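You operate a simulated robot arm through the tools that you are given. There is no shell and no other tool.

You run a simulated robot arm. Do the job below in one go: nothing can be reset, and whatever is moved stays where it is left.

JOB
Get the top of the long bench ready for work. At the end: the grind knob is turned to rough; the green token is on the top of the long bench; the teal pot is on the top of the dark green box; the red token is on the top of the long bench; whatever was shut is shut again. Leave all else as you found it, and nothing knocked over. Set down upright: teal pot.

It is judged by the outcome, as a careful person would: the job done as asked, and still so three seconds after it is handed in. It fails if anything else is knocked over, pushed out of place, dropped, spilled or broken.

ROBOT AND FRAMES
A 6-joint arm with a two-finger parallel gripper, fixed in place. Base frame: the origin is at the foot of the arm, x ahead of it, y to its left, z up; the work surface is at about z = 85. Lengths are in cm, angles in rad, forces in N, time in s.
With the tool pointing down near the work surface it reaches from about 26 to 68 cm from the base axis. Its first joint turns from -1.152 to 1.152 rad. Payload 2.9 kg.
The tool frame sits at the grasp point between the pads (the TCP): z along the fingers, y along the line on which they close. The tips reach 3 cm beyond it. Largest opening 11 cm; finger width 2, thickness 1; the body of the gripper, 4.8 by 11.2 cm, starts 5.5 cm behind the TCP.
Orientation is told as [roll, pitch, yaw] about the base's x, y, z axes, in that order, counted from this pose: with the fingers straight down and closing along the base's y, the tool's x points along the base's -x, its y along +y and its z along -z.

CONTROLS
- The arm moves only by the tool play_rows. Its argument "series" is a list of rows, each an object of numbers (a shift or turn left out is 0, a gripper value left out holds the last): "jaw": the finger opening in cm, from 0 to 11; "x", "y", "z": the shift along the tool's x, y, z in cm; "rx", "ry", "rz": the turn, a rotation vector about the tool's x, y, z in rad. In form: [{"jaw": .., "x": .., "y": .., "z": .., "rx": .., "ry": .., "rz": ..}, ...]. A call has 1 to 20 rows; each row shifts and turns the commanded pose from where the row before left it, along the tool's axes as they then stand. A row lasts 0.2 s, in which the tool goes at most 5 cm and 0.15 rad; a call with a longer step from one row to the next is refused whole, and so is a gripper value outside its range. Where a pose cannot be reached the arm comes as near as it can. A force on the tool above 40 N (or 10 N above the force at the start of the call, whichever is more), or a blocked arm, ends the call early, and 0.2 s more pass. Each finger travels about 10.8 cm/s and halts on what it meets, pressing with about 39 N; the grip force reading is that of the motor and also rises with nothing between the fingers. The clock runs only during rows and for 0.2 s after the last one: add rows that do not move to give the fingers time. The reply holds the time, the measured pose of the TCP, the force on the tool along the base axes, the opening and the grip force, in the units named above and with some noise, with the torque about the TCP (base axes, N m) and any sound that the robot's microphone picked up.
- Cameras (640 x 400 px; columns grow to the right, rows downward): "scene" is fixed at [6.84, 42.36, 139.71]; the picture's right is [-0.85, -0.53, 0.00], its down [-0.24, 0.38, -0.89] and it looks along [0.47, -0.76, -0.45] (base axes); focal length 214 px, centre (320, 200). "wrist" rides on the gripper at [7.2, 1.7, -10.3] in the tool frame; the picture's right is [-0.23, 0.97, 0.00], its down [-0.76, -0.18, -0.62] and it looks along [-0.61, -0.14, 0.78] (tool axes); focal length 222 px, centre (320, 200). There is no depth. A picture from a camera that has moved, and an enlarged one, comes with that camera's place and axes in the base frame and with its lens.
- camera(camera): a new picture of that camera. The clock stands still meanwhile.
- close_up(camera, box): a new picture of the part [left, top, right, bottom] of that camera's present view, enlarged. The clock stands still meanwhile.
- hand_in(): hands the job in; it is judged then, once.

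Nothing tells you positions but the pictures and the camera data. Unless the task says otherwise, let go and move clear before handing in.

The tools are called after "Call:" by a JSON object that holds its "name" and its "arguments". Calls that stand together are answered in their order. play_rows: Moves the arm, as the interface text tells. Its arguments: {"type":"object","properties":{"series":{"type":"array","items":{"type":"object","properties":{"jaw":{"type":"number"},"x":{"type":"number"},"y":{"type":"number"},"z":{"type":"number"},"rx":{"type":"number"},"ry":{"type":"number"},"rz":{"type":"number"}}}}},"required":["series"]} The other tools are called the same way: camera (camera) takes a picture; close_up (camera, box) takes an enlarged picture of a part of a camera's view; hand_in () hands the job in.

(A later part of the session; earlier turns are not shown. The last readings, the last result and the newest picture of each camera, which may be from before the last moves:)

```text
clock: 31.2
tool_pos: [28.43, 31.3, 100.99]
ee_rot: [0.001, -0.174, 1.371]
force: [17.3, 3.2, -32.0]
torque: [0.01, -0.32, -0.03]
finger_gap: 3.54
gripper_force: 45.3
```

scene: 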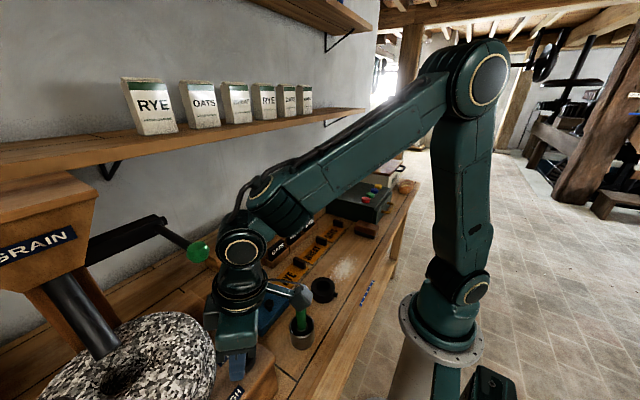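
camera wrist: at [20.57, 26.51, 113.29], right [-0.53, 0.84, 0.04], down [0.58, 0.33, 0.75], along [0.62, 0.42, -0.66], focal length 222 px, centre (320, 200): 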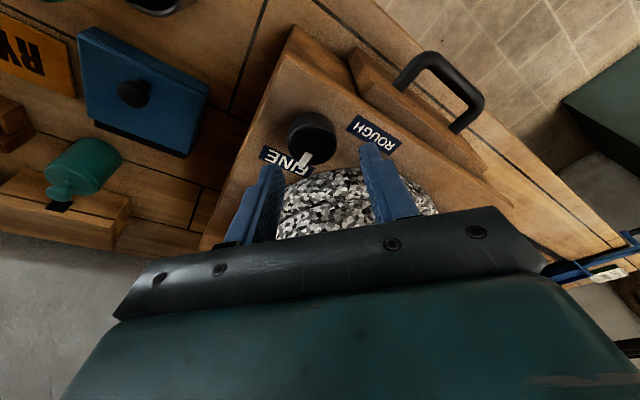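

Call:
{"name": "close_up", "arguments": {"camera": "scene", "box": [160, 200, 340, 400]}}

Call:
{"name": "camera", "arguments": {"camera": "wrist"}}

```text
2.00 times, centred on (250, 300) of scene
camera zoom: at [6.92, 42.4, 139.7], right [-0.85, -0.53, 0.0], down [-0.24, 0.38, -0.89], along [0.47, -0.76, -0.45], focal length 429 px, centre (460, 0)
```

zoom: 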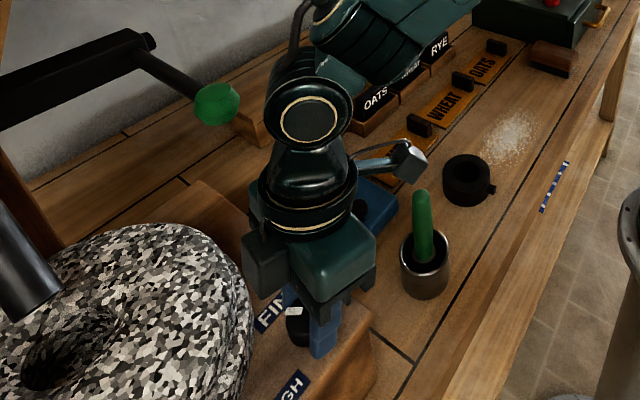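

```text
taken
camera wrist: at [24.93, 22.77, 109.9], right [-0.91, 0.41, 0.04], down [0.3, 0.59, 0.75], along [0.28, 0.69, -0.66], focal length 222 px, centre (320, 200)
```

wrist: 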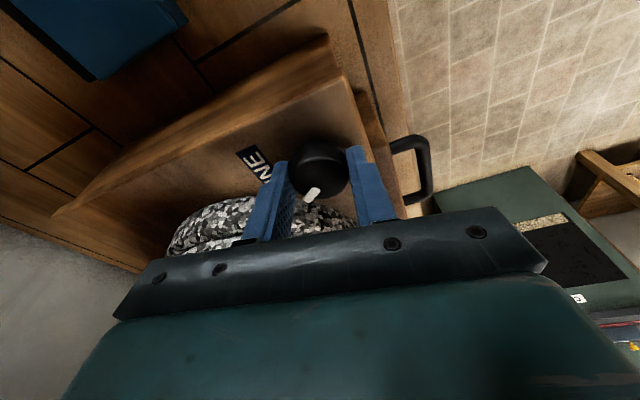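

Call:
{"name": "play_rows", "arguments": {"series": [{}, {}]}}

```text
clock: 31.8
tool_pos: [28.5, 31.46, 101.05]
ee_rot: [0.001, -0.174, 1.371]
force: [18.8, 2.8, -33.0]
torque: [0.02, -0.37, -0.05]
finger_gap: 3.49
gripper_force: 45.1
```

Call:
{"name": "play_rows", "arguments": {"series": [{"jaw": 5.2}, {}, {}]}}

Call:
{"name": "close_up", "arguments": {"camera": "wrist", "box": [240, 100, 420, 220]}}

Call:
{"name": "camera", "arguments": {"camera": "scene"}}

```text
clock: 32.6
tool_pos: [28.4, 31.33, 101.16]
ee_rot: [0.001, -0.174, 1.373]
force: [-0.6, 0.3, -0.4]
torque: [-0.04, 0.03, -0.01]
finger_gap: 5.19
gripper_force: 0.0
```

```text
3.33 times, centred on (330, 160) of wrist
camera zoom: at [24.82, 22.76, 110.01], right [-0.91, 0.41, 0.04], down [0.3, 0.59, 0.75], along [0.28, 0.69, -0.66], focal length 740 px, centre (287, 333)
```

zoom: 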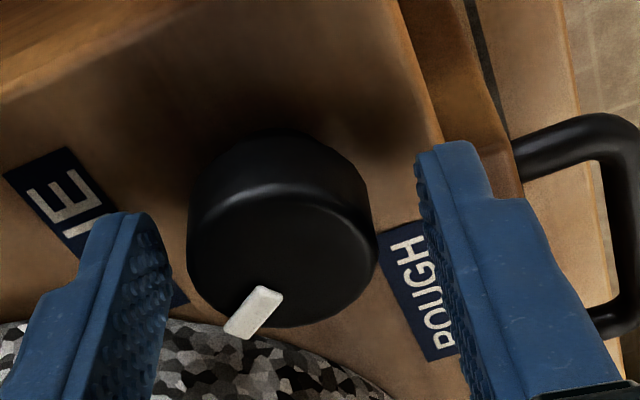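

```text
taken
```

scene: 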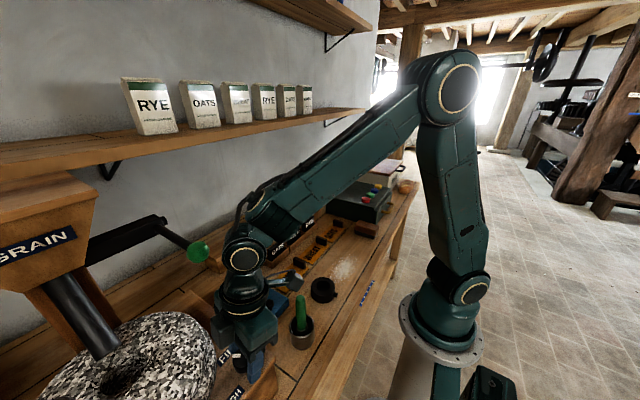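

Marker is now at about 0.59 rad, so the knob follows faithfully; ROUGH is at about 1.91 rad. I'll rotate the open gripper back to yaw 0.7 around the knob, recentre and grip again.

Call:
{"name": "play_rows", "arguments": {"series": [{"rx": 0.0194, "rz": 0.11}, {"rx": 0.0194, "rz": 0.11}, {"rx": 0.0194, "rz": 0.11}, {"rx": 0.0194, "rz": 0.11}, {"rx": 0.0194, "rz": 0.11}, {"rx": 0.0194, "rz": 0.11}, {}]}}

Call:
{"name": "close_up", "arguments": {"camera": "wrist", "box": [240, 100, 420, 220]}}

```text
clock: 34.2
tool_pos: [28.45, 31.27, 101.11]
ee_rot: [0.003, -0.177, 0.7]
force: [-0.4, 0.2, 0.1]
torque: [0.02, -0.01, 0.02]
finger_gap: 5.18
gripper_force: 0.1
```

```text
3.33 times, centred on (330, 160) of wrist
camera zoom: at [20.37, 26.75, 109.97], right [-0.46, 0.89, 0.04], down [0.61, 0.28, 0.75], along [0.65, 0.37, -0.66], focal length 740 px, centre (287, 333)
```

zoom: 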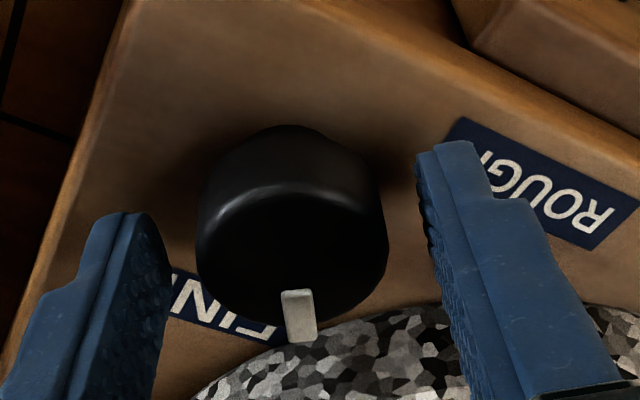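

Call:
{"name": "play_rows", "arguments": {"series": [{"jaw": 2.5}, {}, {}]}}

```text
clock: 35.0
tool_pos: [28.31, 31.39, 101.08]
ee_rot: [0.003, -0.175, 0.704]
force: [-7.4, 9.7, -3.2]
torque: [0.34, 0.18, -0.01]
finger_gap: 3.54
gripper_force: 45.2
```

Call:
{"name": "play_rows", "arguments": {"series": [{"y": 0.18}, {}]}}

```text
clock: 35.6
tool_pos: [28.37, 31.45, 101.04]
ee_rot: [0.001, -0.176, 0.7]
force: [-1.1, 0.9, -1.3]
torque: [0.34, -0.29, 0.0]
finger_gap: 3.53
gripper_force: 44.9
```

Call:
{"name": "play_rows", "arguments": {"series": [{"rx": -0.0194, "rz": -0.11}, {"rx": -0.0194, "rz": -0.11}, {}]}}

```text
clock: 36.4
tool_pos: [28.31, 31.45, 101.03]
ee_rot: [-0.002, -0.174, 0.923]
force: [13.8, -7.4, -0.3]
torque: [-0.9, -0.16, -0.03]
finger_gap: 3.53
gripper_force: 45.1
```

Call:
{"name": "play_rows", "arguments": {"series": [{"y": -0.2}, {}]}}

Call:
{"name": "close_up", "arguments": {"camera": "wrist", "box": [240, 100, 420, 220]}}

```text
clock: 37.0
tool_pos: [28.32, 31.39, 101.1]
ee_rot: [0.002, -0.177, 0.926]
force: [8.5, 0.9, -6.9]
torque: [-0.16, -0.21, -0.06]
finger_gap: 3.53
gripper_force: 44.8
```

```text
3.33 times, centred on (330, 160) of wrist
camera zoom: at [21.55, 25.13, 109.97], right [-0.64, 0.76, 0.04], down [0.53, 0.4, 0.75], along [0.55, 0.5, -0.66], focal length 740 px, centre (287, 333)
```

zoom: 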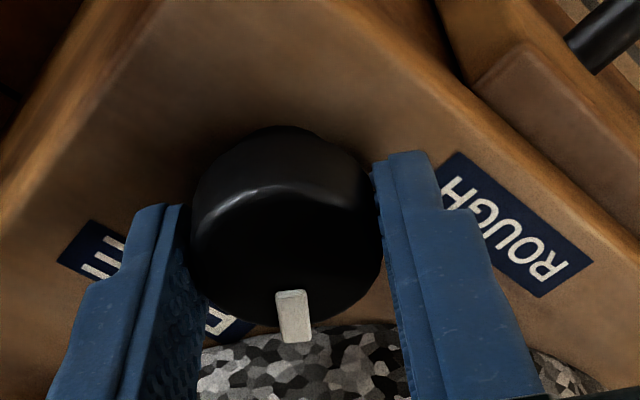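

Call:
{"name": "play_rows", "arguments": {"series": [{"rx": -0.0194, "rz": -0.11, "y": -0.08}, {"rx": -0.0194, "rz": -0.11, "y": -0.08}, {}]}}

```text
clock: 37.8
tool_pos: [28.38, 31.41, 101.04]
ee_rot: [0.002, -0.176, 1.151]
force: [-0.6, 8.8, -8.5]
torque: [0.37, -0.09, -0.03]
finger_gap: 3.52
gripper_force: 44.7
```

Call:
{"name": "play_rows", "arguments": {"series": [{"rx": -0.0194, "rz": -0.11, "y": -0.03}, {"rx": -0.0194, "rz": -0.11, "y": -0.03}, {}]}}

Call:
{"name": "close_up", "arguments": {"camera": "wrist", "box": [240, 100, 420, 220]}}

```text
clock: 38.6
tool_pos: [28.33, 31.38, 101.01]
ee_rot: [0.0, -0.178, 1.375]
force: [2.5, 15.6, -13.7]
torque: [0.0, -0.08, -0.01]
finger_gap: 3.52
gripper_force: 45.0
```

```text
3.33 times, centred on (330, 160) of wrist
camera zoom: at [24.95, 22.79, 109.97], right [-0.91, 0.41, 0.04], down [0.3, 0.59, 0.75], along [0.28, 0.69, -0.66], focal length 740 px, centre (287, 333)
```

zoom: 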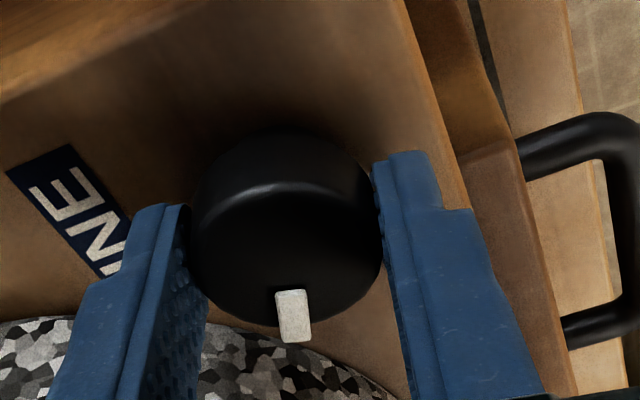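

Knob is now at about 1.27 rad. One more grip of about 0.65 rad is needed: release, rotate back, regrip.

Call:
{"name": "play_rows", "arguments": {"series": [{"jaw": 5.2}, {}, {}, {"rx": 0.0194, "rz": 0.11}, {"rx": 0.0194, "rz": 0.11}, {"rx": 0.0194, "rz": 0.11}, {"rx": 0.0194, "rz": 0.11}, {"rx": 0.0194, "rz": 0.11}, {"rx": 0.0194, "rz": 0.11}, {}]}}

Call:
{"name": "close_up", "arguments": {"camera": "wrist", "box": [240, 100, 420, 220]}}

```text
clock: 40.8
tool_pos: [28.53, 31.27, 101.08]
ee_rot: [0.001, -0.177, 0.7]
force: [0.3, 0.3, 0.7]
torque: [-0.01, 0.0, -0.02]
finger_gap: 5.2
gripper_force: 0.0
```

```text
3.33 times, centred on (330, 160) of wrist
camera zoom: at [20.52, 26.69, 110.02], right [-0.46, 0.89, 0.04], down [0.61, 0.28, 0.75], along [0.65, 0.37, -0.66], focal length 740 px, centre (287, 333)
```

zoom: 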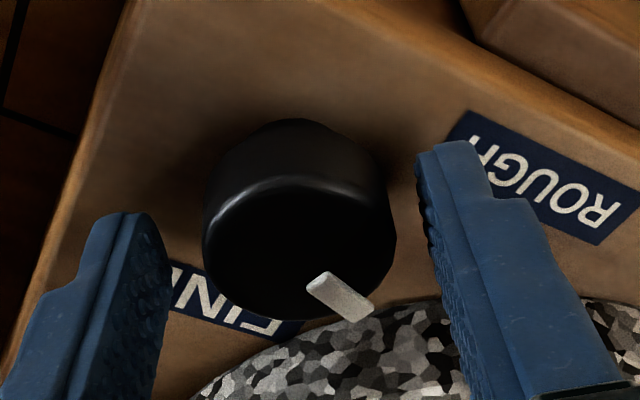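

Call:
{"name": "play_rows", "arguments": {"series": [{"y": 0.2}, {"jaw": 2.5}, {}, {}]}}

```text
clock: 41.8
tool_pos: [28.47, 31.51, 101.05]
ee_rot: [0.002, -0.176, 0.703]
force: [-4.5, 5.7, -0.5]
torque: [0.07, 0.15, 0.03]
finger_gap: 3.51
gripper_force: 44.7
```

Call:
{"name": "play_rows", "arguments": {"series": [{"rx": -0.0188, "rz": -0.1064}, {"rx": -0.0188, "rz": -0.1064, "y": -0.06}, {"rx": -0.0188, "rz": -0.1064, "y": -0.06}, {}]}}

```text
clock: 42.8
tool_pos: [28.61, 31.37, 101.02]
ee_rot: [0.003, -0.179, 1.029]
force: [-13.1, 16.2, 0.6]
torque: [0.65, 0.01, -0.34]
finger_gap: 3.53
gripper_force: 45.1
```

Call:
{"name": "close_up", "arguments": {"camera": "wrist", "box": [240, 100, 420, 220]}}

```text
3.33 times, centred on (330, 160) of wrist
camera zoom: at [22.29, 24.48, 109.97], right [-0.72, 0.69, 0.04], down [0.48, 0.46, 0.75], along [0.5, 0.56, -0.66], focal length 740 px, centre (287, 333)
```

zoom: 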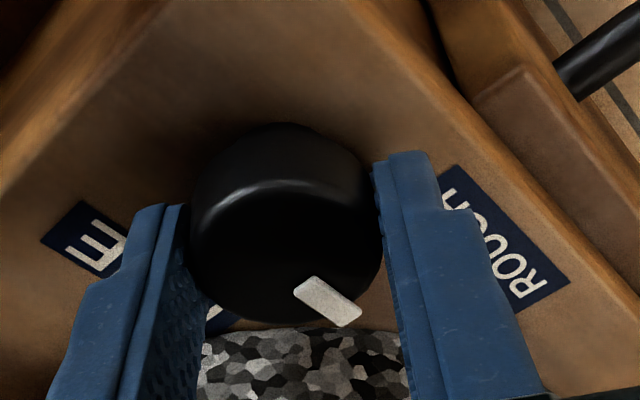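

Call:
{"name": "play_rows", "arguments": {"series": [{"rx": -0.0139, "rz": -0.0788, "y": 0.1}, {}]}}

Call:
{"name": "close_up", "arguments": {"camera": "wrist", "box": [240, 100, 420, 220]}}

```text
clock: 43.4
tool_pos: [28.42, 31.44, 101.15]
ee_rot: [0.001, -0.178, 1.11]
force: [-14.5, 14.6, 8.3]
torque: [0.42, 0.18, -0.68]
finger_gap: 3.54
gripper_force: 45.5
```

```text
3.33 times, centred on (330, 160) of wrist
camera zoom: at [22.85, 24.04, 109.97], right [-0.77, 0.63, 0.04], down [0.45, 0.49, 0.75], along [0.45, 0.6, -0.66], focal length 740 px, centre (287, 333)
```

zoom: 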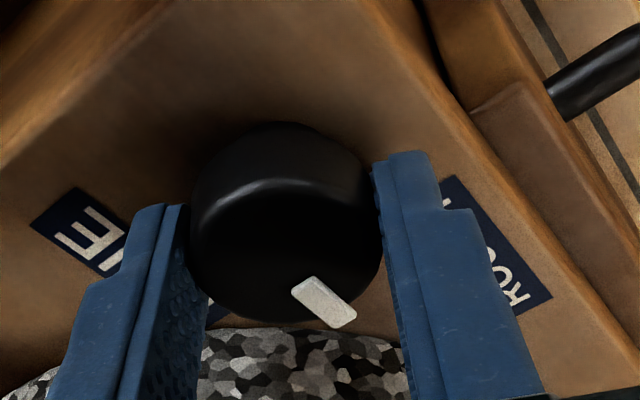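

The knob started resisting (torque about z rising) at about 1.6 rad, which may be its end stop. I'll release and look at where the pointer settles.

Call:
{"name": "play_rows", "arguments": {"series": [{"jaw": 5.2}, {}, {}]}}

Call:
{"name": "close_up", "arguments": {"camera": "wrist", "box": [240, 100, 420, 220]}}

Call:
{"name": "close_up", "arguments": {"camera": "scene", "box": [205, 320, 305, 400]}}

```text
clock: 44.2
tool_pos: [28.52, 31.39, 100.94]
ee_rot: [0.002, -0.176, 1.107]
force: [0.3, 0.4, -0.7]
torque: [-0.02, -0.01, 0.03]
finger_gap: 5.18
gripper_force: 0.0
```

```text
3.33 times, centred on (330, 160) of wrist
camera zoom: at [22.9, 23.97, 109.92], right [-0.77, 0.64, 0.04], down [0.45, 0.49, 0.75], along [0.45, 0.59, -0.66], focal length 740 px, centre (287, 333)
```

zoom: 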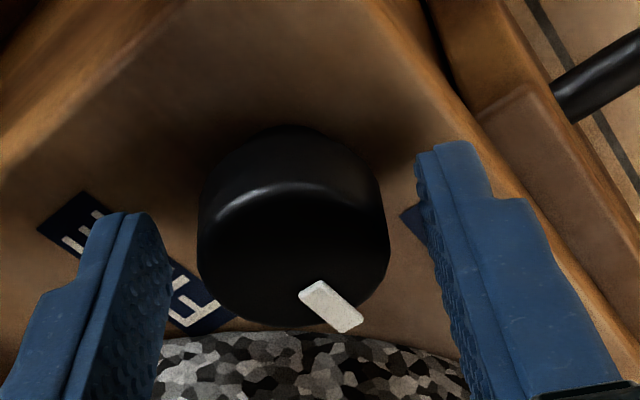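

```text
5.00 times, centred on (255, 360) of scene
camera zoom: at [6.84, 42.36, 139.71], right [-0.85, -0.53, 0.0], down [-0.24, 0.38, -0.89], along [0.47, -0.76, -0.45], focal length 1072 px, centre (645, -600)
```

zoom: 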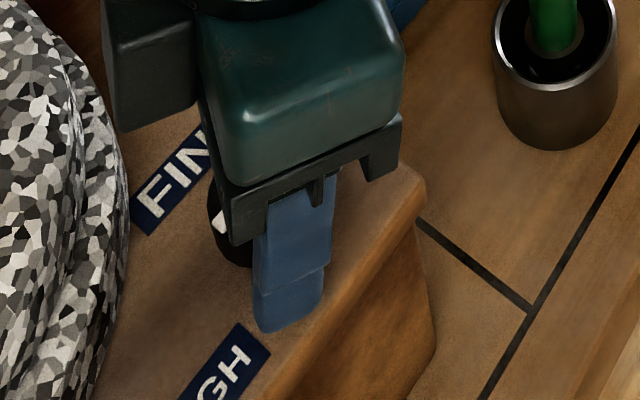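

Call:
{"name": "play_rows", "arguments": {"series": [{"rx": 0.0181, "rz": 0.1017}, {"rx": 0.0181, "rz": 0.1017}, {"rx": 0.0181, "rz": 0.1017}, {"y": 0.1}, {}]}}

Call:
{"name": "close_up", "arguments": {"camera": "wrist", "box": [240, 100, 420, 220]}}

```text
clock: 45.4
tool_pos: [28.31, 31.46, 101.11]
ee_rot: [0.001, -0.177, 0.797]
force: [0.3, 0.0, 0.3]
torque: [-0.04, 0.02, -0.04]
finger_gap: 5.2
gripper_force: 0.1
```

```text
3.33 times, centred on (330, 160) of wrist
camera zoom: at [20.81, 26.12, 109.92], right [-0.54, 0.84, 0.04], down [0.58, 0.33, 0.75], along [0.61, 0.43, -0.66], focal length 740 px, centre (287, 333)
```

zoom: 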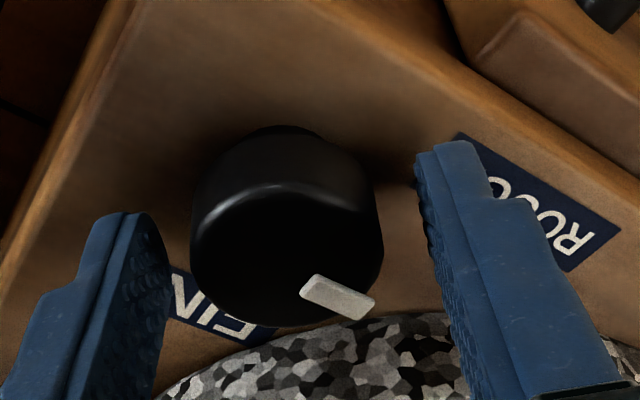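

Call:
{"name": "play_rows", "arguments": {"series": [{"jaw": 2.5}, {}, {}]}}

```text
clock: 46.2
tool_pos: [28.37, 31.53, 101.02]
ee_rot: [0.002, -0.176, 0.795]
force: [-0.5, 0.6, 1.5]
torque: [0.0, 0.01, -0.01]
finger_gap: 3.55
gripper_force: 44.5
```

Call:
{"name": "play_rows", "arguments": {"series": [{"rx": -0.0139, "rz": -0.0788}, {}]}}

```text
clock: 46.8
tool_pos: [28.53, 31.48, 101.09]
ee_rot: [0.001, -0.174, 0.878]
force: [-0.7, 2.4, -4.3]
torque: [0.14, -0.17, -0.79]
finger_gap: 3.53
gripper_force: 44.5
```

Call:
{"name": "close_up", "arguments": {"camera": "wrist", "box": [280, 140, 380, 205]}}

```text
6.15 times, centred on (330, 172) of wrist
camera zoom: at [21.3, 25.56, 109.94], right [-0.61, 0.79, 0.04], down [0.55, 0.38, 0.75], along [0.58, 0.47, -0.66], focal length 1367 px, centre (258, 369)
```

zoom: 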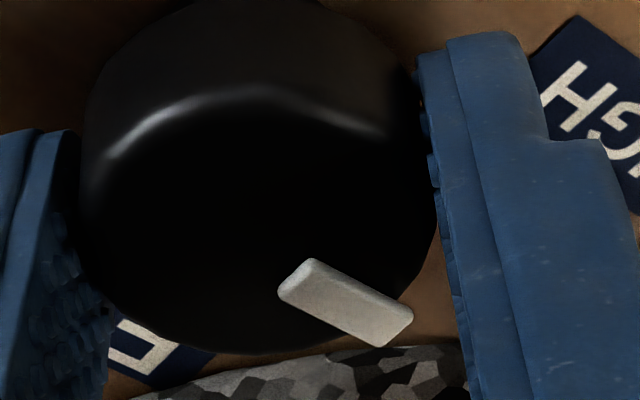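

The knob hit a firm stop at about 1.57 rad (90° from FINE), i.e. the end of travel at ROUGH. I'll relieve the twist, let go and retreat upward away from the mill.

Call:
{"name": "play_rows", "arguments": {"series": [{"rx": 0.0087, "rz": 0.0493}, {"jaw": 5.5}, {}, {}]}}

Call:
{"name": "close_up", "arguments": {"camera": "wrist", "box": [280, 140, 380, 205]}}

```text
clock: 47.8
tool_pos: [28.4, 31.44, 101.11]
ee_rot: [0.0, -0.177, 0.824]
force: [0.0, -0.7, -0.7]
torque: [-0.01, 0.04, -0.03]
finger_gap: 5.5
gripper_force: 0.1
```

```text
6.15 times, centred on (330, 172) of wrist
camera zoom: at [21.04, 25.88, 109.96], right [-0.56, 0.82, 0.04], down [0.57, 0.35, 0.75], along [0.6, 0.44, -0.66], focal length 1367 px, centre (258, 369)
```

zoom: 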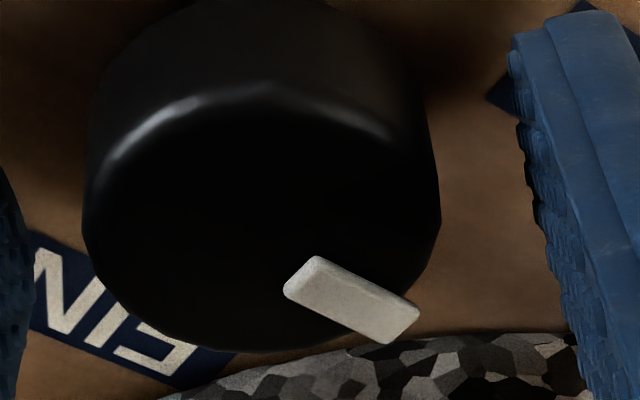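

Call:
{"name": "play_rows", "arguments": {"series": [{"jaw": 2.5}, {}, {}, {"rx": -0.0104, "rz": -0.0591}, {}, {"jaw": 5.5}, {}, {}]}}

Call:
{"name": "close_up", "arguments": {"camera": "wrist", "box": [280, 140, 380, 205]}}

```text
clock: 49.6
tool_pos: [28.45, 31.45, 101.13]
ee_rot: [0.003, -0.177, 0.887]
force: [-0.4, -0.5, 0.3]
torque: [0.02, -0.02, 0.0]
finger_gap: 5.52
gripper_force: 0.1
```

```text
6.15 times, centred on (330, 172) of wrist
camera zoom: at [21.32, 25.51, 109.96], right [-0.61, 0.79, 0.04], down [0.54, 0.38, 0.75], along [0.57, 0.48, -0.66], focal length 1367 px, centre (258, 369)
```

zoom: 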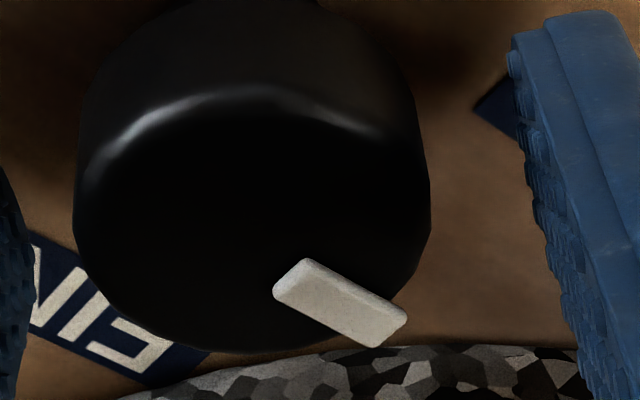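

Pointer at about 1.55 rad, at the stop next to ROUGH. Now I retreat: up, back toward the corridor, straighten and rise.

Call:
{"name": "play_rows", "arguments": {"series": [{"x": -0.31, "z": -1.72}, {"x": -0.31, "z": -1.72}, {"x": 2.49, "y": -0.38, "z": -0.44}, {"x": 2.49, "y": -0.38, "z": -0.44}, {"ry": 0.0885}, {"ry": 0.0885}, {"z": -2.5}, {"z": -2.5}, {"z": -2.5}, {}]}}

Call:
{"name": "camera", "arguments": {"camera": "wrist"}}

Call:
{"name": "camera", "arguments": {"camera": "scene"}}

```text
clock: 51.8
tool_pos: [25.67, 27.14, 112.03]
ee_rot: [0.001, 0.0, 0.887]
force: [0.0, -0.1, -0.1]
torque: [0.0, 0.01, -0.01]
finger_gap: 5.53
gripper_force: 0.0
```

```text
taken
camera wrist: at [19.84, 22.47, 122.42], right [-0.61, 0.79, 0.0], down [0.62, 0.48, 0.62], along [0.49, 0.38, -0.78], focal length 222 px, centre (320, 200)
```

wrist: 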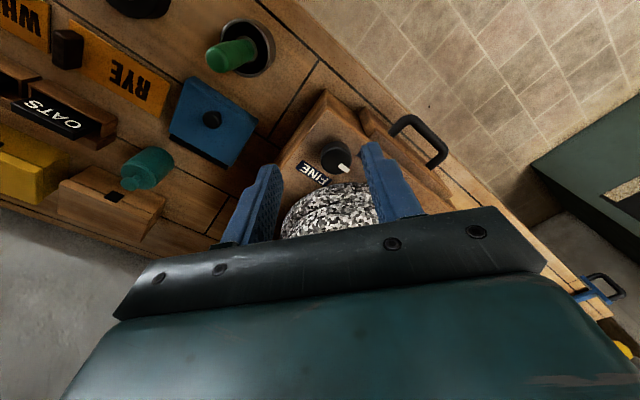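

```text
taken
```

scene: 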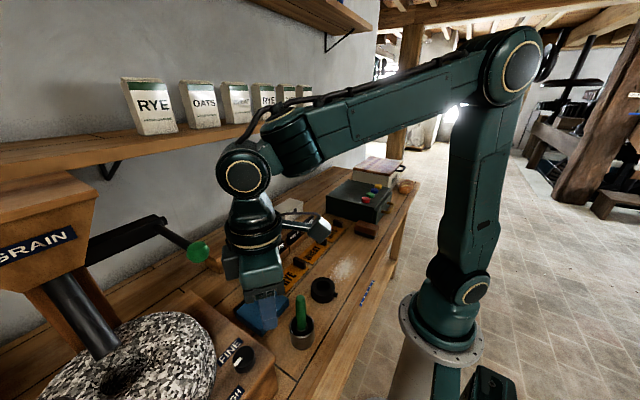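

Call:
{"name": "close_up", "arguments": {"camera": "scene", "box": [200, 320, 300, 400]}}

Call:
{"name": "close_up", "arguments": {"camera": "wrist", "box": [280, 120, 400, 200]}}

```text
5.00 times, centred on (250, 360) of scene
camera zoom: at [6.84, 42.36, 139.71], right [-0.85, -0.53, 0.0], down [-0.24, 0.38, -0.89], along [0.47, -0.76, -0.45], focal length 1072 px, centre (670, -600)
```

zoom: 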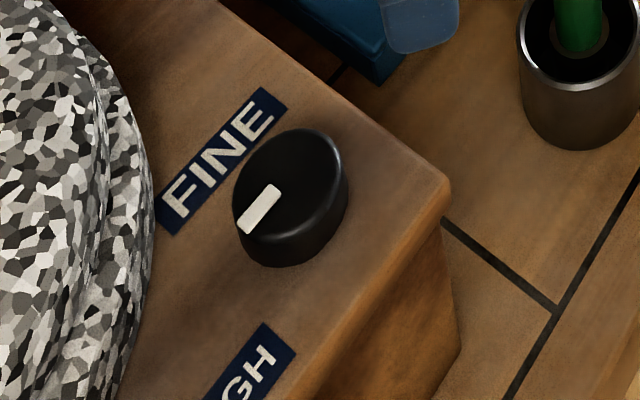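

```text
5.00 times, centred on (340, 160) of wrist
camera zoom: at [19.84, 22.47, 122.42], right [-0.61, 0.79, 0.0], down [0.62, 0.48, 0.62], along [0.49, 0.38, -0.78], focal length 1111 px, centre (220, 400)
```

zoom: 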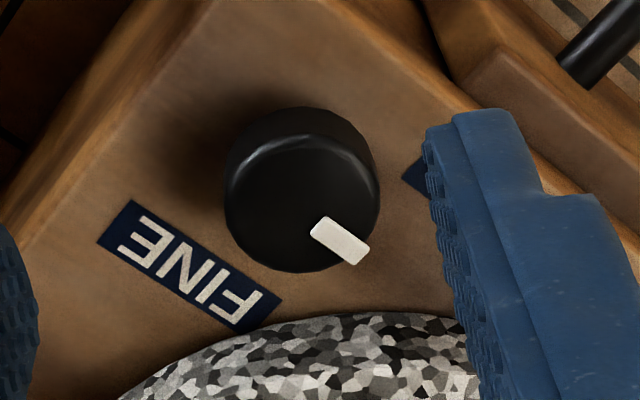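

The knob is done. Next are the tokens: I'll rise and travel to the right side at z ≈ 127.

Call:
{"name": "play_rows", "arguments": {"series": [{"z": -2.5}, {"z": -2.5}, {"z": -2.5}, {"z": -2.5}, {"z": -2.5}, {"z": -2.5}, {"x": 2.6, "y": -3.31}, {"x": 2.6, "y": -3.31}, {"x": 2.6, "y": -3.31}, {"x": 2.6, "y": -3.31}, {"x": 2.6, "y": -3.31}, {"x": 2.6, "y": -3.31}, {"x": 2.6, "y": -3.31}, {"x": 2.6, "y": -3.31}, {"x": 2.6, "y": -3.31}, {}]}}

```text
clock: 55.2
tool_pos: [34.37, -10.26, 127.04]
ee_rot: [0.001, 0.001, 0.887]
force: [-0.5, 0.0, 0.0]
torque: [0.02, -0.01, 0.02]
finger_gap: 5.5
gripper_force: 0.1
```

Call:
{"name": "play_rows", "arguments": {"series": [{"rz": 0.1445}, {"rz": 0.1445}, {"rz": 0.1445}, {"rz": 0.1445}, {"rz": 0.1445}, {"rz": 0.1445}, {"rz": 0.1445}, {"rz": 0.1445}, {"rz": 0.1445}, {"rz": 0.1445}, {"rz": 0.1445}, {"rz": 0.1445}, {"rz": 0.1445}, {"rz": 0.1445}, {"rz": 0.1445}, {"rz": 0.1445}, {"rz": 0.1445}, {}]}}

Call:
{"name": "camera", "arguments": {"camera": "wrist"}}

Call:
{"name": "camera", "arguments": {"camera": "scene"}}

```text
clock: 59.0
tool_pos: [34.12, -9.99, 126.99]
ee_rot: [-0.001, 0.0, -1.573]
force: [-0.3, 0.4, 0.4]
torque: [-0.01, -0.02, 0.0]
finger_gap: 5.49
gripper_force: 0.0
```

```text
taken
camera wrist: at [35.78, -2.79, 137.39], right [0.97, -0.23, 0.0], down [-0.18, -0.76, 0.62], along [-0.14, -0.61, -0.78], focal length 222 px, centre (320, 200)
```

wrist: 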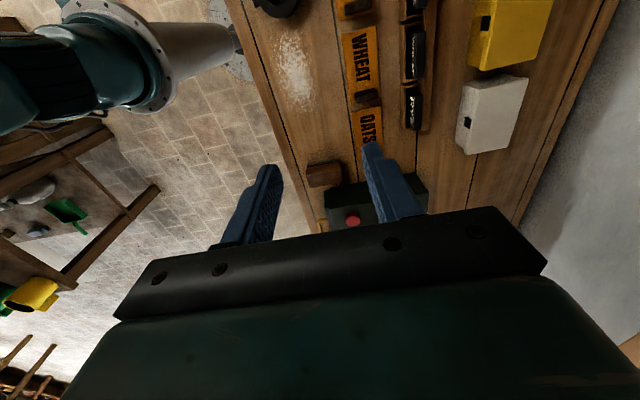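

```text
taken
```

scene: 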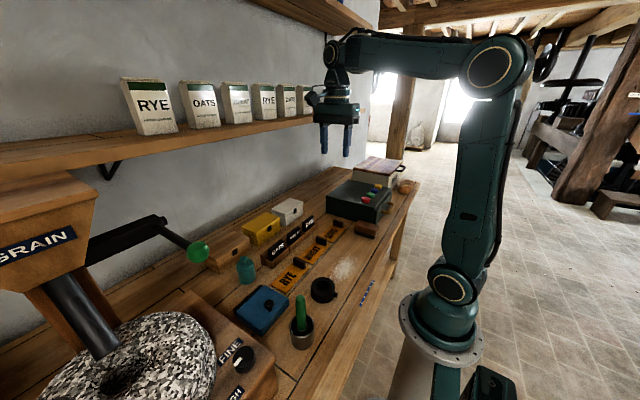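

Call:
{"name": "play_rows", "arguments": {"series": [{"x": -4, "y": 0.1, "z": 0.5}, {"x": -4, "y": 0.1, "z": 0.5}, {"x": -4, "y": 0.1, "z": 0.5}, {"x": -4, "y": 0.1, "z": 0.5}, {"x": -4, "y": 0.1, "z": 0.5}, {"x": -4, "y": 0.1, "z": 0.5}, {"x": -4, "y": 0.1, "z": 0.5}, {"x": -3, "y": 0, "z": 0}, {}]}}

Call:
{"name": "camera", "arguments": {"camera": "wrist"}}

Call:
{"name": "camera", "arguments": {"camera": "scene"}}

```text
clock: 61.0
tool_pos: [34.76, -41.12, 123.04]
ee_rot: [-0.003, 0.001, -1.569]
force: [-0.4, 0.0, -0.1]
torque: [0.02, 0.0, 0.01]
finger_gap: 5.5
gripper_force: 0.1
```

```text
taken
camera wrist: at [36.32, -34.0, 133.43], right [0.97, -0.23, 0.0], down [-0.18, -0.76, 0.62], along [-0.14, -0.61, -0.78], focal length 222 px, centre (320, 200)
```

wrist: 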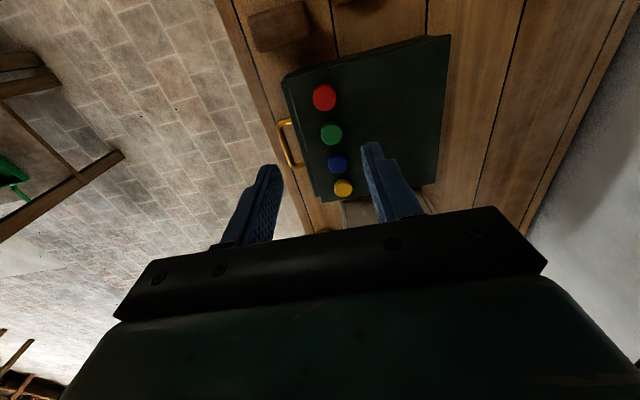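

```text
taken
```

scene: 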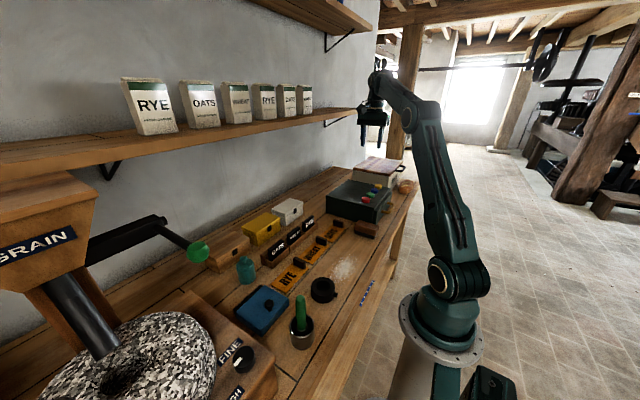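

Call:
{"name": "close_up", "arguments": {"camera": "wrist", "box": [270, 30, 470, 210]}}

Call:
{"name": "close_up", "arguments": {"camera": "wrist", "box": [290, 70, 370, 120]}}

Call:
{"name": "close_up", "arguments": {"camera": "scene", "box": [350, 170, 400, 215]}}

```text
2.22 times, centred on (370, 120) of wrist
camera zoom: at [36.32, -34.0, 133.43], right [0.97, -0.23, 0.0], down [-0.18, -0.76, 0.62], along [-0.14, -0.61, -0.78], focal length 494 px, centre (209, 378)
```

zoom: 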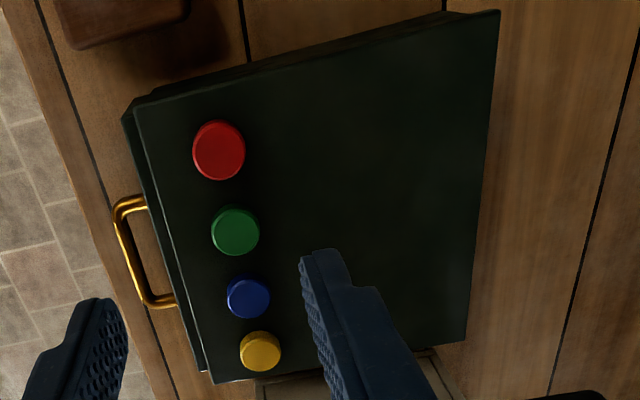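

```text
8.00 times, centred on (330, 95) of wrist
camera zoom: at [36.32, -34.0, 133.43], right [0.97, -0.23, 0.0], down [-0.18, -0.76, 0.62], along [-0.14, -0.61, -0.78], focal length 1777 px, centre (240, 1040)
```

zoom: 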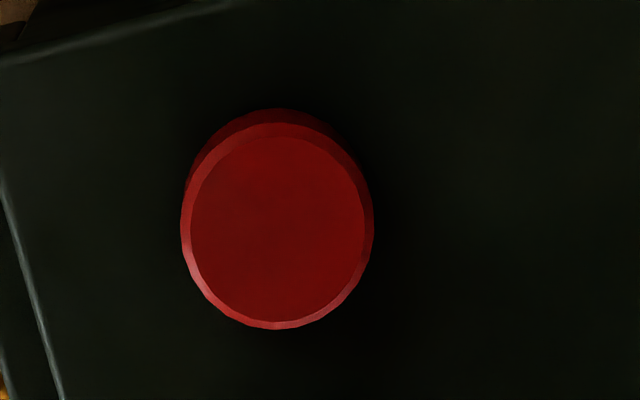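

```text
8.89 times, centred on (375, 192) of scene
camera zoom: at [6.84, 42.36, 139.71], right [-0.85, -0.53, 0.0], down [-0.24, 0.38, -0.89], along [0.47, -0.76, -0.45], focal length 1906 px, centre (-169, 267)
```

zoom: 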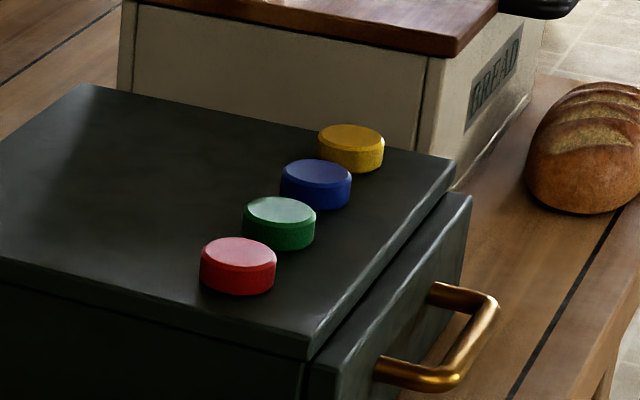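

Tokens: red at (35.0, -43.3), green (35.0, -49.1), blue (35.0, -55.1), yellow (35.1, -60.8), tops at z ≈ 96.4, about 3.8 cm across. I'll go above the red token first.

Call:
{"name": "play_rows", "arguments": {"series": [{"x": -0.436, "y": 0.058, "z": 3.8}, {"x": -0.436, "y": 0.058, "z": 3.8}, {"x": -0.436, "y": 0.058, "z": 3.8}, {"x": -0.436, "y": 0.058, "z": 3.8}, {"x": -0.436, "y": 0.058, "z": 3.8}, {}]}}

Call:
{"name": "camera", "arguments": {"camera": "wrist"}}

Call:
{"name": "camera", "arguments": {"camera": "scene"}}

```text
clock: 62.4
tool_pos: [35.2, -43.32, 104.38]
ee_rot: [0.0, 0.0, -1.571]
force: [-0.1, 0.7, 0.2]
torque: [0.0, 0.01, 0.05]
finger_gap: 5.49
gripper_force: 0.1
```

```text
taken
camera wrist: at [36.76, -36.18, 114.77], right [0.97, -0.23, 0.0], down [-0.18, -0.76, 0.62], along [-0.14, -0.61, -0.78], focal length 222 px, centre (320, 200)
```

wrist: 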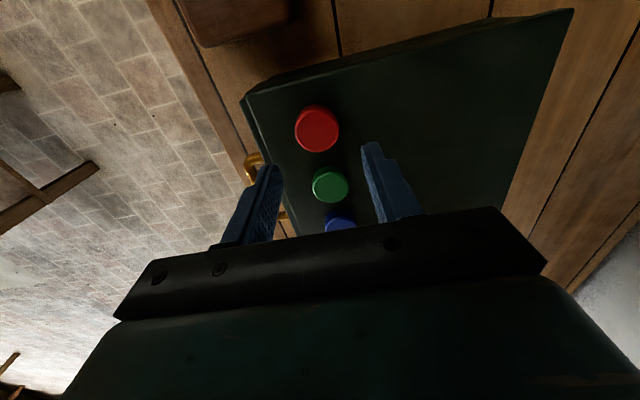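

```text
taken
```

scene: 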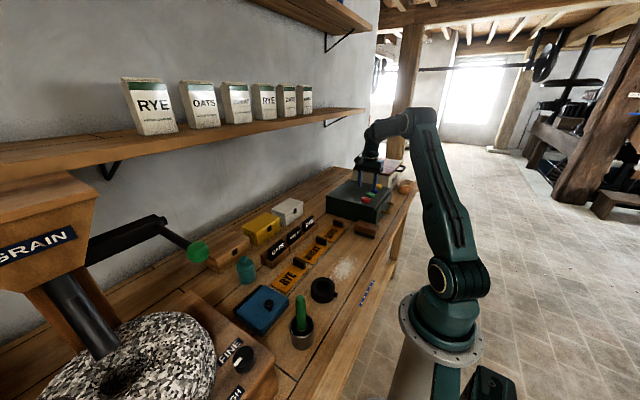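

Call:
{"name": "close_up", "arguments": {"camera": "wrist", "box": [270, 90, 370, 155]}}

```text
6.15 times, centred on (320, 122) of wrist
camera zoom: at [36.76, -36.18, 114.77], right [0.97, -0.23, 0.0], down [-0.18, -0.76, 0.62], along [-0.14, -0.61, -0.78], focal length 1367 px, centre (320, 677)
```

zoom: 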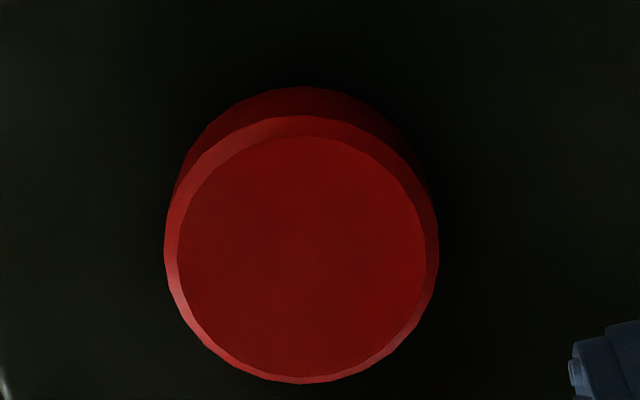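

Call:
{"name": "play_rows", "arguments": {"series": [{"x": 0.1, "y": -0.2, "z": 2.0}, {"z": 2.0}, {"z": 1.6}, {}]}}

Call:
{"name": "close_up", "arguments": {"camera": "wrist", "box": [230, 90, 430, 215]}}

Call:
{"name": "close_up", "arguments": {"camera": "scene", "box": [340, 150, 420, 220]}}

```text
clock: 63.4
tool_pos: [34.92, -43.07, 98.86]
ee_rot: [-0.001, 0.0, -1.571]
force: [-0.4, 0.6, 1.4]
torque: [0.03, 0.01, -0.03]
finger_gap: 5.48
gripper_force: 0.1
```

```text
3.20 times, centred on (330, 152) of wrist
camera zoom: at [36.46, -35.97, 109.25], right [0.97, -0.23, 0.0], down [-0.18, -0.76, 0.62], along [-0.14, -0.61, -0.78], focal length 711 px, centre (288, 352)
```

zoom: 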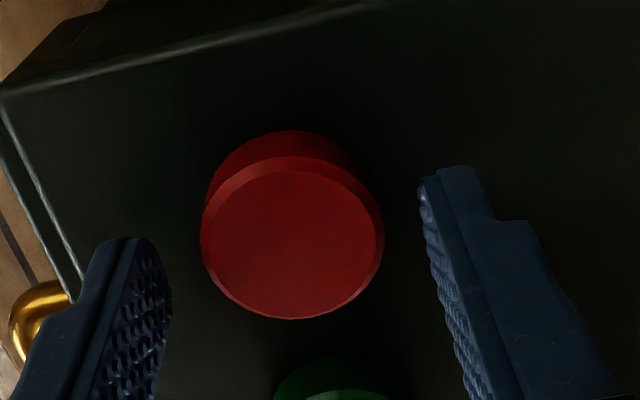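

```text
5.71 times, centred on (380, 185) of scene
camera zoom: at [6.84, 42.36, 139.71], right [-0.85, -0.53, 0.0], down [-0.24, 0.38, -0.89], along [0.47, -0.76, -0.45], focal length 1226 px, centre (-23, 286)
```

zoom: 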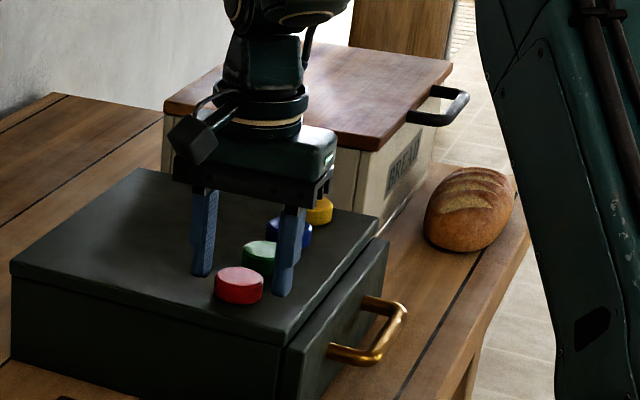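

Aligned well. Lowering a little more and closing on the red token.

Call:
{"name": "play_rows", "arguments": {"series": [{"z": 0.65, "x": -0.08}, {}, {"jaw": 2.5}, {}, {}]}}

```text
clock: 64.6
tool_pos: [34.84, -43.06, 98.29]
ee_rot: [0.0, 0.0, -1.57]
force: [0.4, -0.5, 0.2]
torque: [-0.01, -0.05, 0.0]
finger_gap: 3.32
gripper_force: 39.0
```

Call:
{"name": "close_up", "arguments": {"camera": "wrist", "box": [230, 90, 430, 215]}}

Call:
{"name": "close_up", "arguments": {"camera": "scene", "box": [340, 150, 420, 220]}}

```text
3.20 times, centred on (330, 152) of wrist
camera zoom: at [36.49, -35.97, 108.66], right [0.97, -0.23, 0.0], down [-0.18, -0.76, 0.62], along [-0.14, -0.61, -0.78], focal length 711 px, centre (288, 352)
```

zoom: 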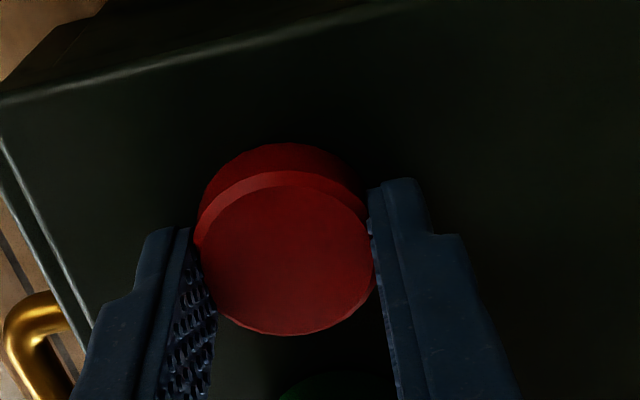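

```text
5.71 times, centred on (380, 185) of scene
camera zoom: at [6.84, 42.36, 139.71], right [-0.85, -0.53, 0.0], down [-0.24, 0.38, -0.89], along [0.47, -0.76, -0.45], focal length 1226 px, centre (-23, 286)
```

zoom: 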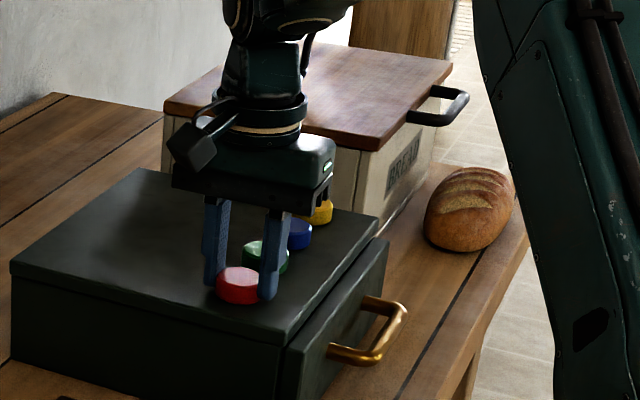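

Call:
{"name": "play_rows", "arguments": {"series": [{"z": -1.5}, {"z": -2}, {"z": -2}, {}]}}

Call:
{"name": "close_up", "arguments": {"camera": "wrist", "box": [230, 90, 430, 215]}}

Call:
{"name": "close_up", "arguments": {"camera": "scene", "box": [340, 150, 420, 220]}}

```text
clock: 65.6
tool_pos: [34.96, -43.16, 104.01]
ee_rot: [-0.002, 0.001, -1.571]
force: [-0.7, -0.4, -0.6]
torque: [-0.02, 0.01, 0.0]
finger_gap: 3.33
gripper_force: 39.1
```

```text
3.20 times, centred on (330, 152) of wrist
camera zoom: at [36.53, -35.95, 114.23], right [0.97, -0.23, 0.0], down [-0.18, -0.76, 0.62], along [-0.14, -0.61, -0.78], focal length 711 px, centre (288, 352)
```

zoom: 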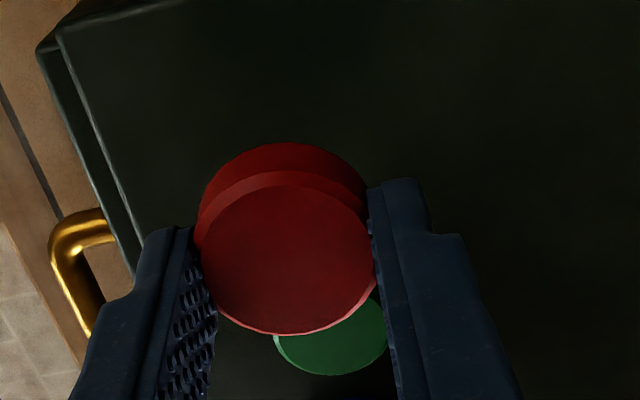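

```text
5.71 times, centred on (380, 185) of scene
camera zoom: at [6.84, 42.36, 139.71], right [-0.85, -0.53, 0.0], down [-0.24, 0.38, -0.89], along [0.47, -0.76, -0.45], focal length 1226 px, centre (-23, 286)
```

zoom: 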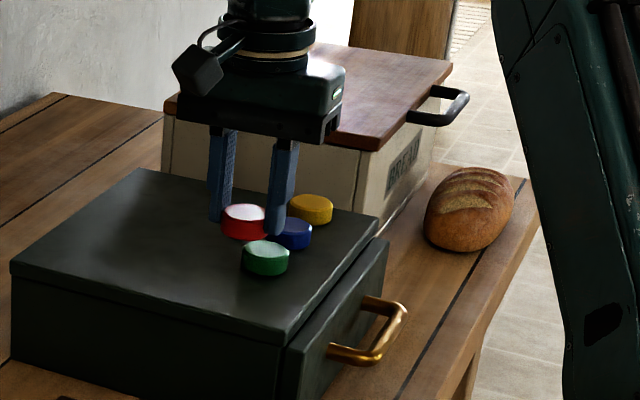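

Red token is held. Carrying it to the free bench area at about (31, -25).

Call:
{"name": "play_rows", "arguments": {"series": [{"z": -3}, {"z": -2}, {"x": 3.54, "y": -0.8}, {"x": 3.54, "y": -0.8}, {"x": 3.54, "y": -0.8}, {"x": 3.54, "y": -0.8}, {"x": 3.54, "y": -0.8}, {"z": 3}, {"z": 3}, {"z": 3}, {}]}}

Call:
{"name": "camera", "arguments": {"camera": "wrist"}}

Call:
{"name": "camera", "arguments": {"camera": "scene"}}

```text
clock: 68.0
tool_pos: [31.03, -25.57, 99.45]
ee_rot: [-0.002, -0.002, -1.571]
force: [-0.1, -0.6, 0.0]
torque: [0.01, -0.02, 0.02]
finger_gap: 3.33
gripper_force: 39.0
```

```text
taken
camera wrist: at [32.6, -18.35, 109.85], right [0.97, -0.23, 0.0], down [-0.18, -0.76, 0.62], along [-0.14, -0.61, -0.78], focal length 222 px, centre (320, 200)
```

wrist: 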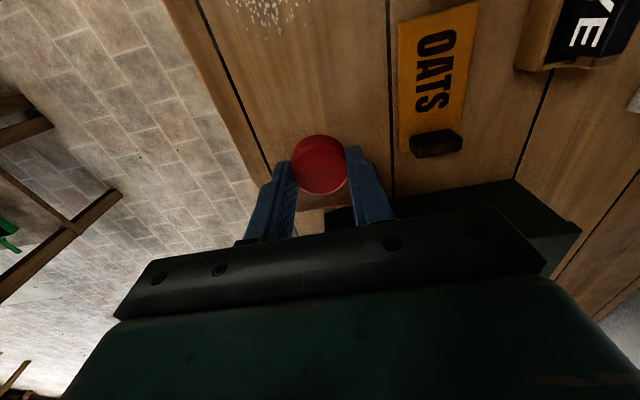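

```text
taken
```

scene: 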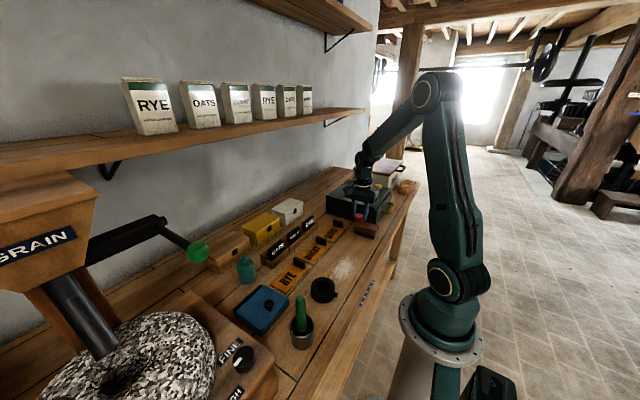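

Call:
{"name": "play_rows", "arguments": {"series": [{"z": 2.5}, {"z": 2.5}, {"z": 2.5}, {"z": 2.0}, {}]}}

Call:
{"name": "close_up", "arguments": {"camera": "scene", "box": [320, 170, 420, 250]}}

```text
clock: 69.2
tool_pos: [31.04, -25.59, 90.18]
ee_rot: [-0.002, -0.001, -1.572]
force: [-0.5, 0.2, 0.3]
torque: [0.04, -0.02, -0.01]
finger_gap: 3.32
gripper_force: 38.8
```

```text
5.00 times, centred on (370, 210) of scene
camera zoom: at [6.84, 42.36, 139.71], right [-0.85, -0.53, 0.0], down [-0.24, 0.38, -0.89], along [0.47, -0.76, -0.45], focal length 1072 px, centre (70, 150)
```

zoom: 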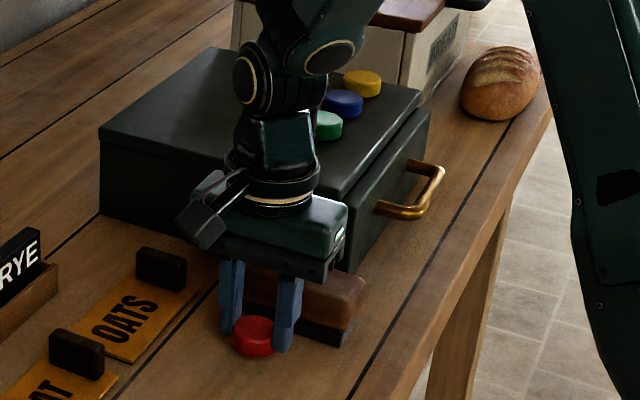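

Call:
{"name": "play_rows", "arguments": {"series": [{"z": 0.5}, {"z": 0.5}, {"z": 0.3}, {}]}}

```text
clock: 70.2
tool_pos: [30.87, -25.56, 88.92]
ee_rot: [-0.002, -0.002, -1.57]
force: [-0.3, -0.3, 1.7]
torque: [0.04, 0.04, 0.01]
finger_gap: 3.33
gripper_force: 39.5
```

Call:
{"name": "play_rows", "arguments": {"series": [{"z": 0.2}, {}]}}

```text
clock: 70.8
tool_pos: [30.96, -25.47, 88.77]
ee_rot: [-0.002, 0.002, -1.572]
force: [-0.8, -0.5, -0.2]
torque: [0.0, -0.02, 0.01]
finger_gap: 3.33
gripper_force: 39.5
```

Call:
{"name": "play_rows", "arguments": {"series": [{"z": 0.2}, {}]}}

```text
clock: 71.4
tool_pos: [30.92, -25.43, 88.62]
ee_rot: [-0.003, -0.001, -1.569]
force: [-0.8, 0.2, 0.5]
torque: [0.01, -0.04, 0.0]
finger_gap: 3.32
gripper_force: 38.7
```

Call:
{"name": "play_rows", "arguments": {"series": [{"z": 0.2}, {}]}}

```text
clock: 72.0
tool_pos: [30.82, -25.36, 88.47]
ee_rot: [-0.002, -0.001, -1.571]
force: [-0.4, 0.5, 1.8]
torque: [-0.03, 0.02, -0.01]
finger_gap: 3.32
gripper_force: 39.2
```

Call:
{"name": "play_rows", "arguments": {"series": [{"z": 0.2}, {}]}}

```text
clock: 72.6
tool_pos: [30.94, -25.43, 88.35]
ee_rot: [0.002, -0.001, -1.569]
force: [0.5, 3.9, 27.9]
torque: [0.14, 0.02, 0.0]
finger_gap: 3.31
gripper_force: 39.8
```

Contact with the bench felt. Easing off slightly and releasing the red token.

Call:
{"name": "play_rows", "arguments": {"series": [{"z": -0.15}, {"jaw": 5.5}, {}, {}, {"z": -2}, {"z": -3}, {"z": -3}, {"z": -3}, {}]}}

Call:
{"name": "camera", "arguments": {"camera": "wrist"}}

Call:
{"name": "close_up", "arguments": {"camera": "scene", "box": [320, 170, 420, 250]}}

```text
clock: 74.6
tool_pos: [30.6, -25.42, 99.45]
ee_rot: [-0.002, 0.0, -1.571]
force: [0.2, -0.5, 1.0]
torque: [0.03, 0.04, -0.04]
finger_gap: 5.49
gripper_force: 0.0
```

```text
taken
camera wrist: at [32.28, -18.3, 109.93], right [0.97, -0.23, 0.0], down [-0.18, -0.76, 0.62], along [-0.14, -0.61, -0.78], focal length 222 px, centre (320, 200)
```

wrist: 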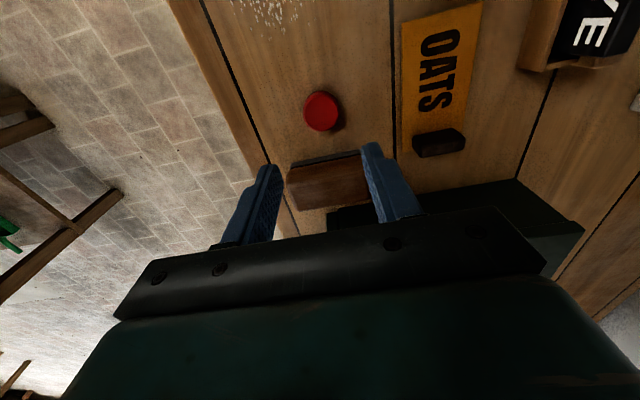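

```text
5.00 times, centred on (370, 210) of scene
camera zoom: at [6.84, 42.36, 139.71], right [-0.85, -0.53, 0.0], down [-0.24, 0.38, -0.89], along [0.47, -0.76, -0.45], focal length 1072 px, centre (70, 150)
```

zoom: 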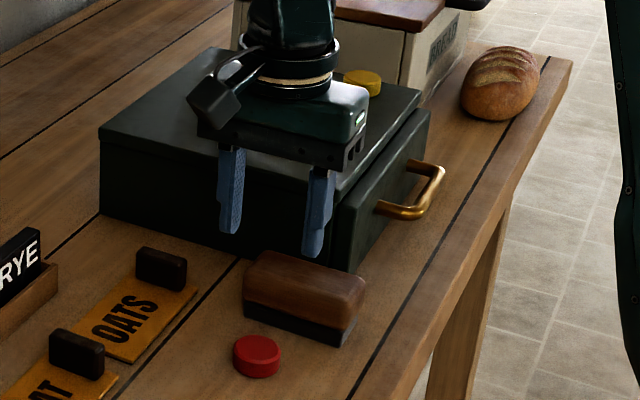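

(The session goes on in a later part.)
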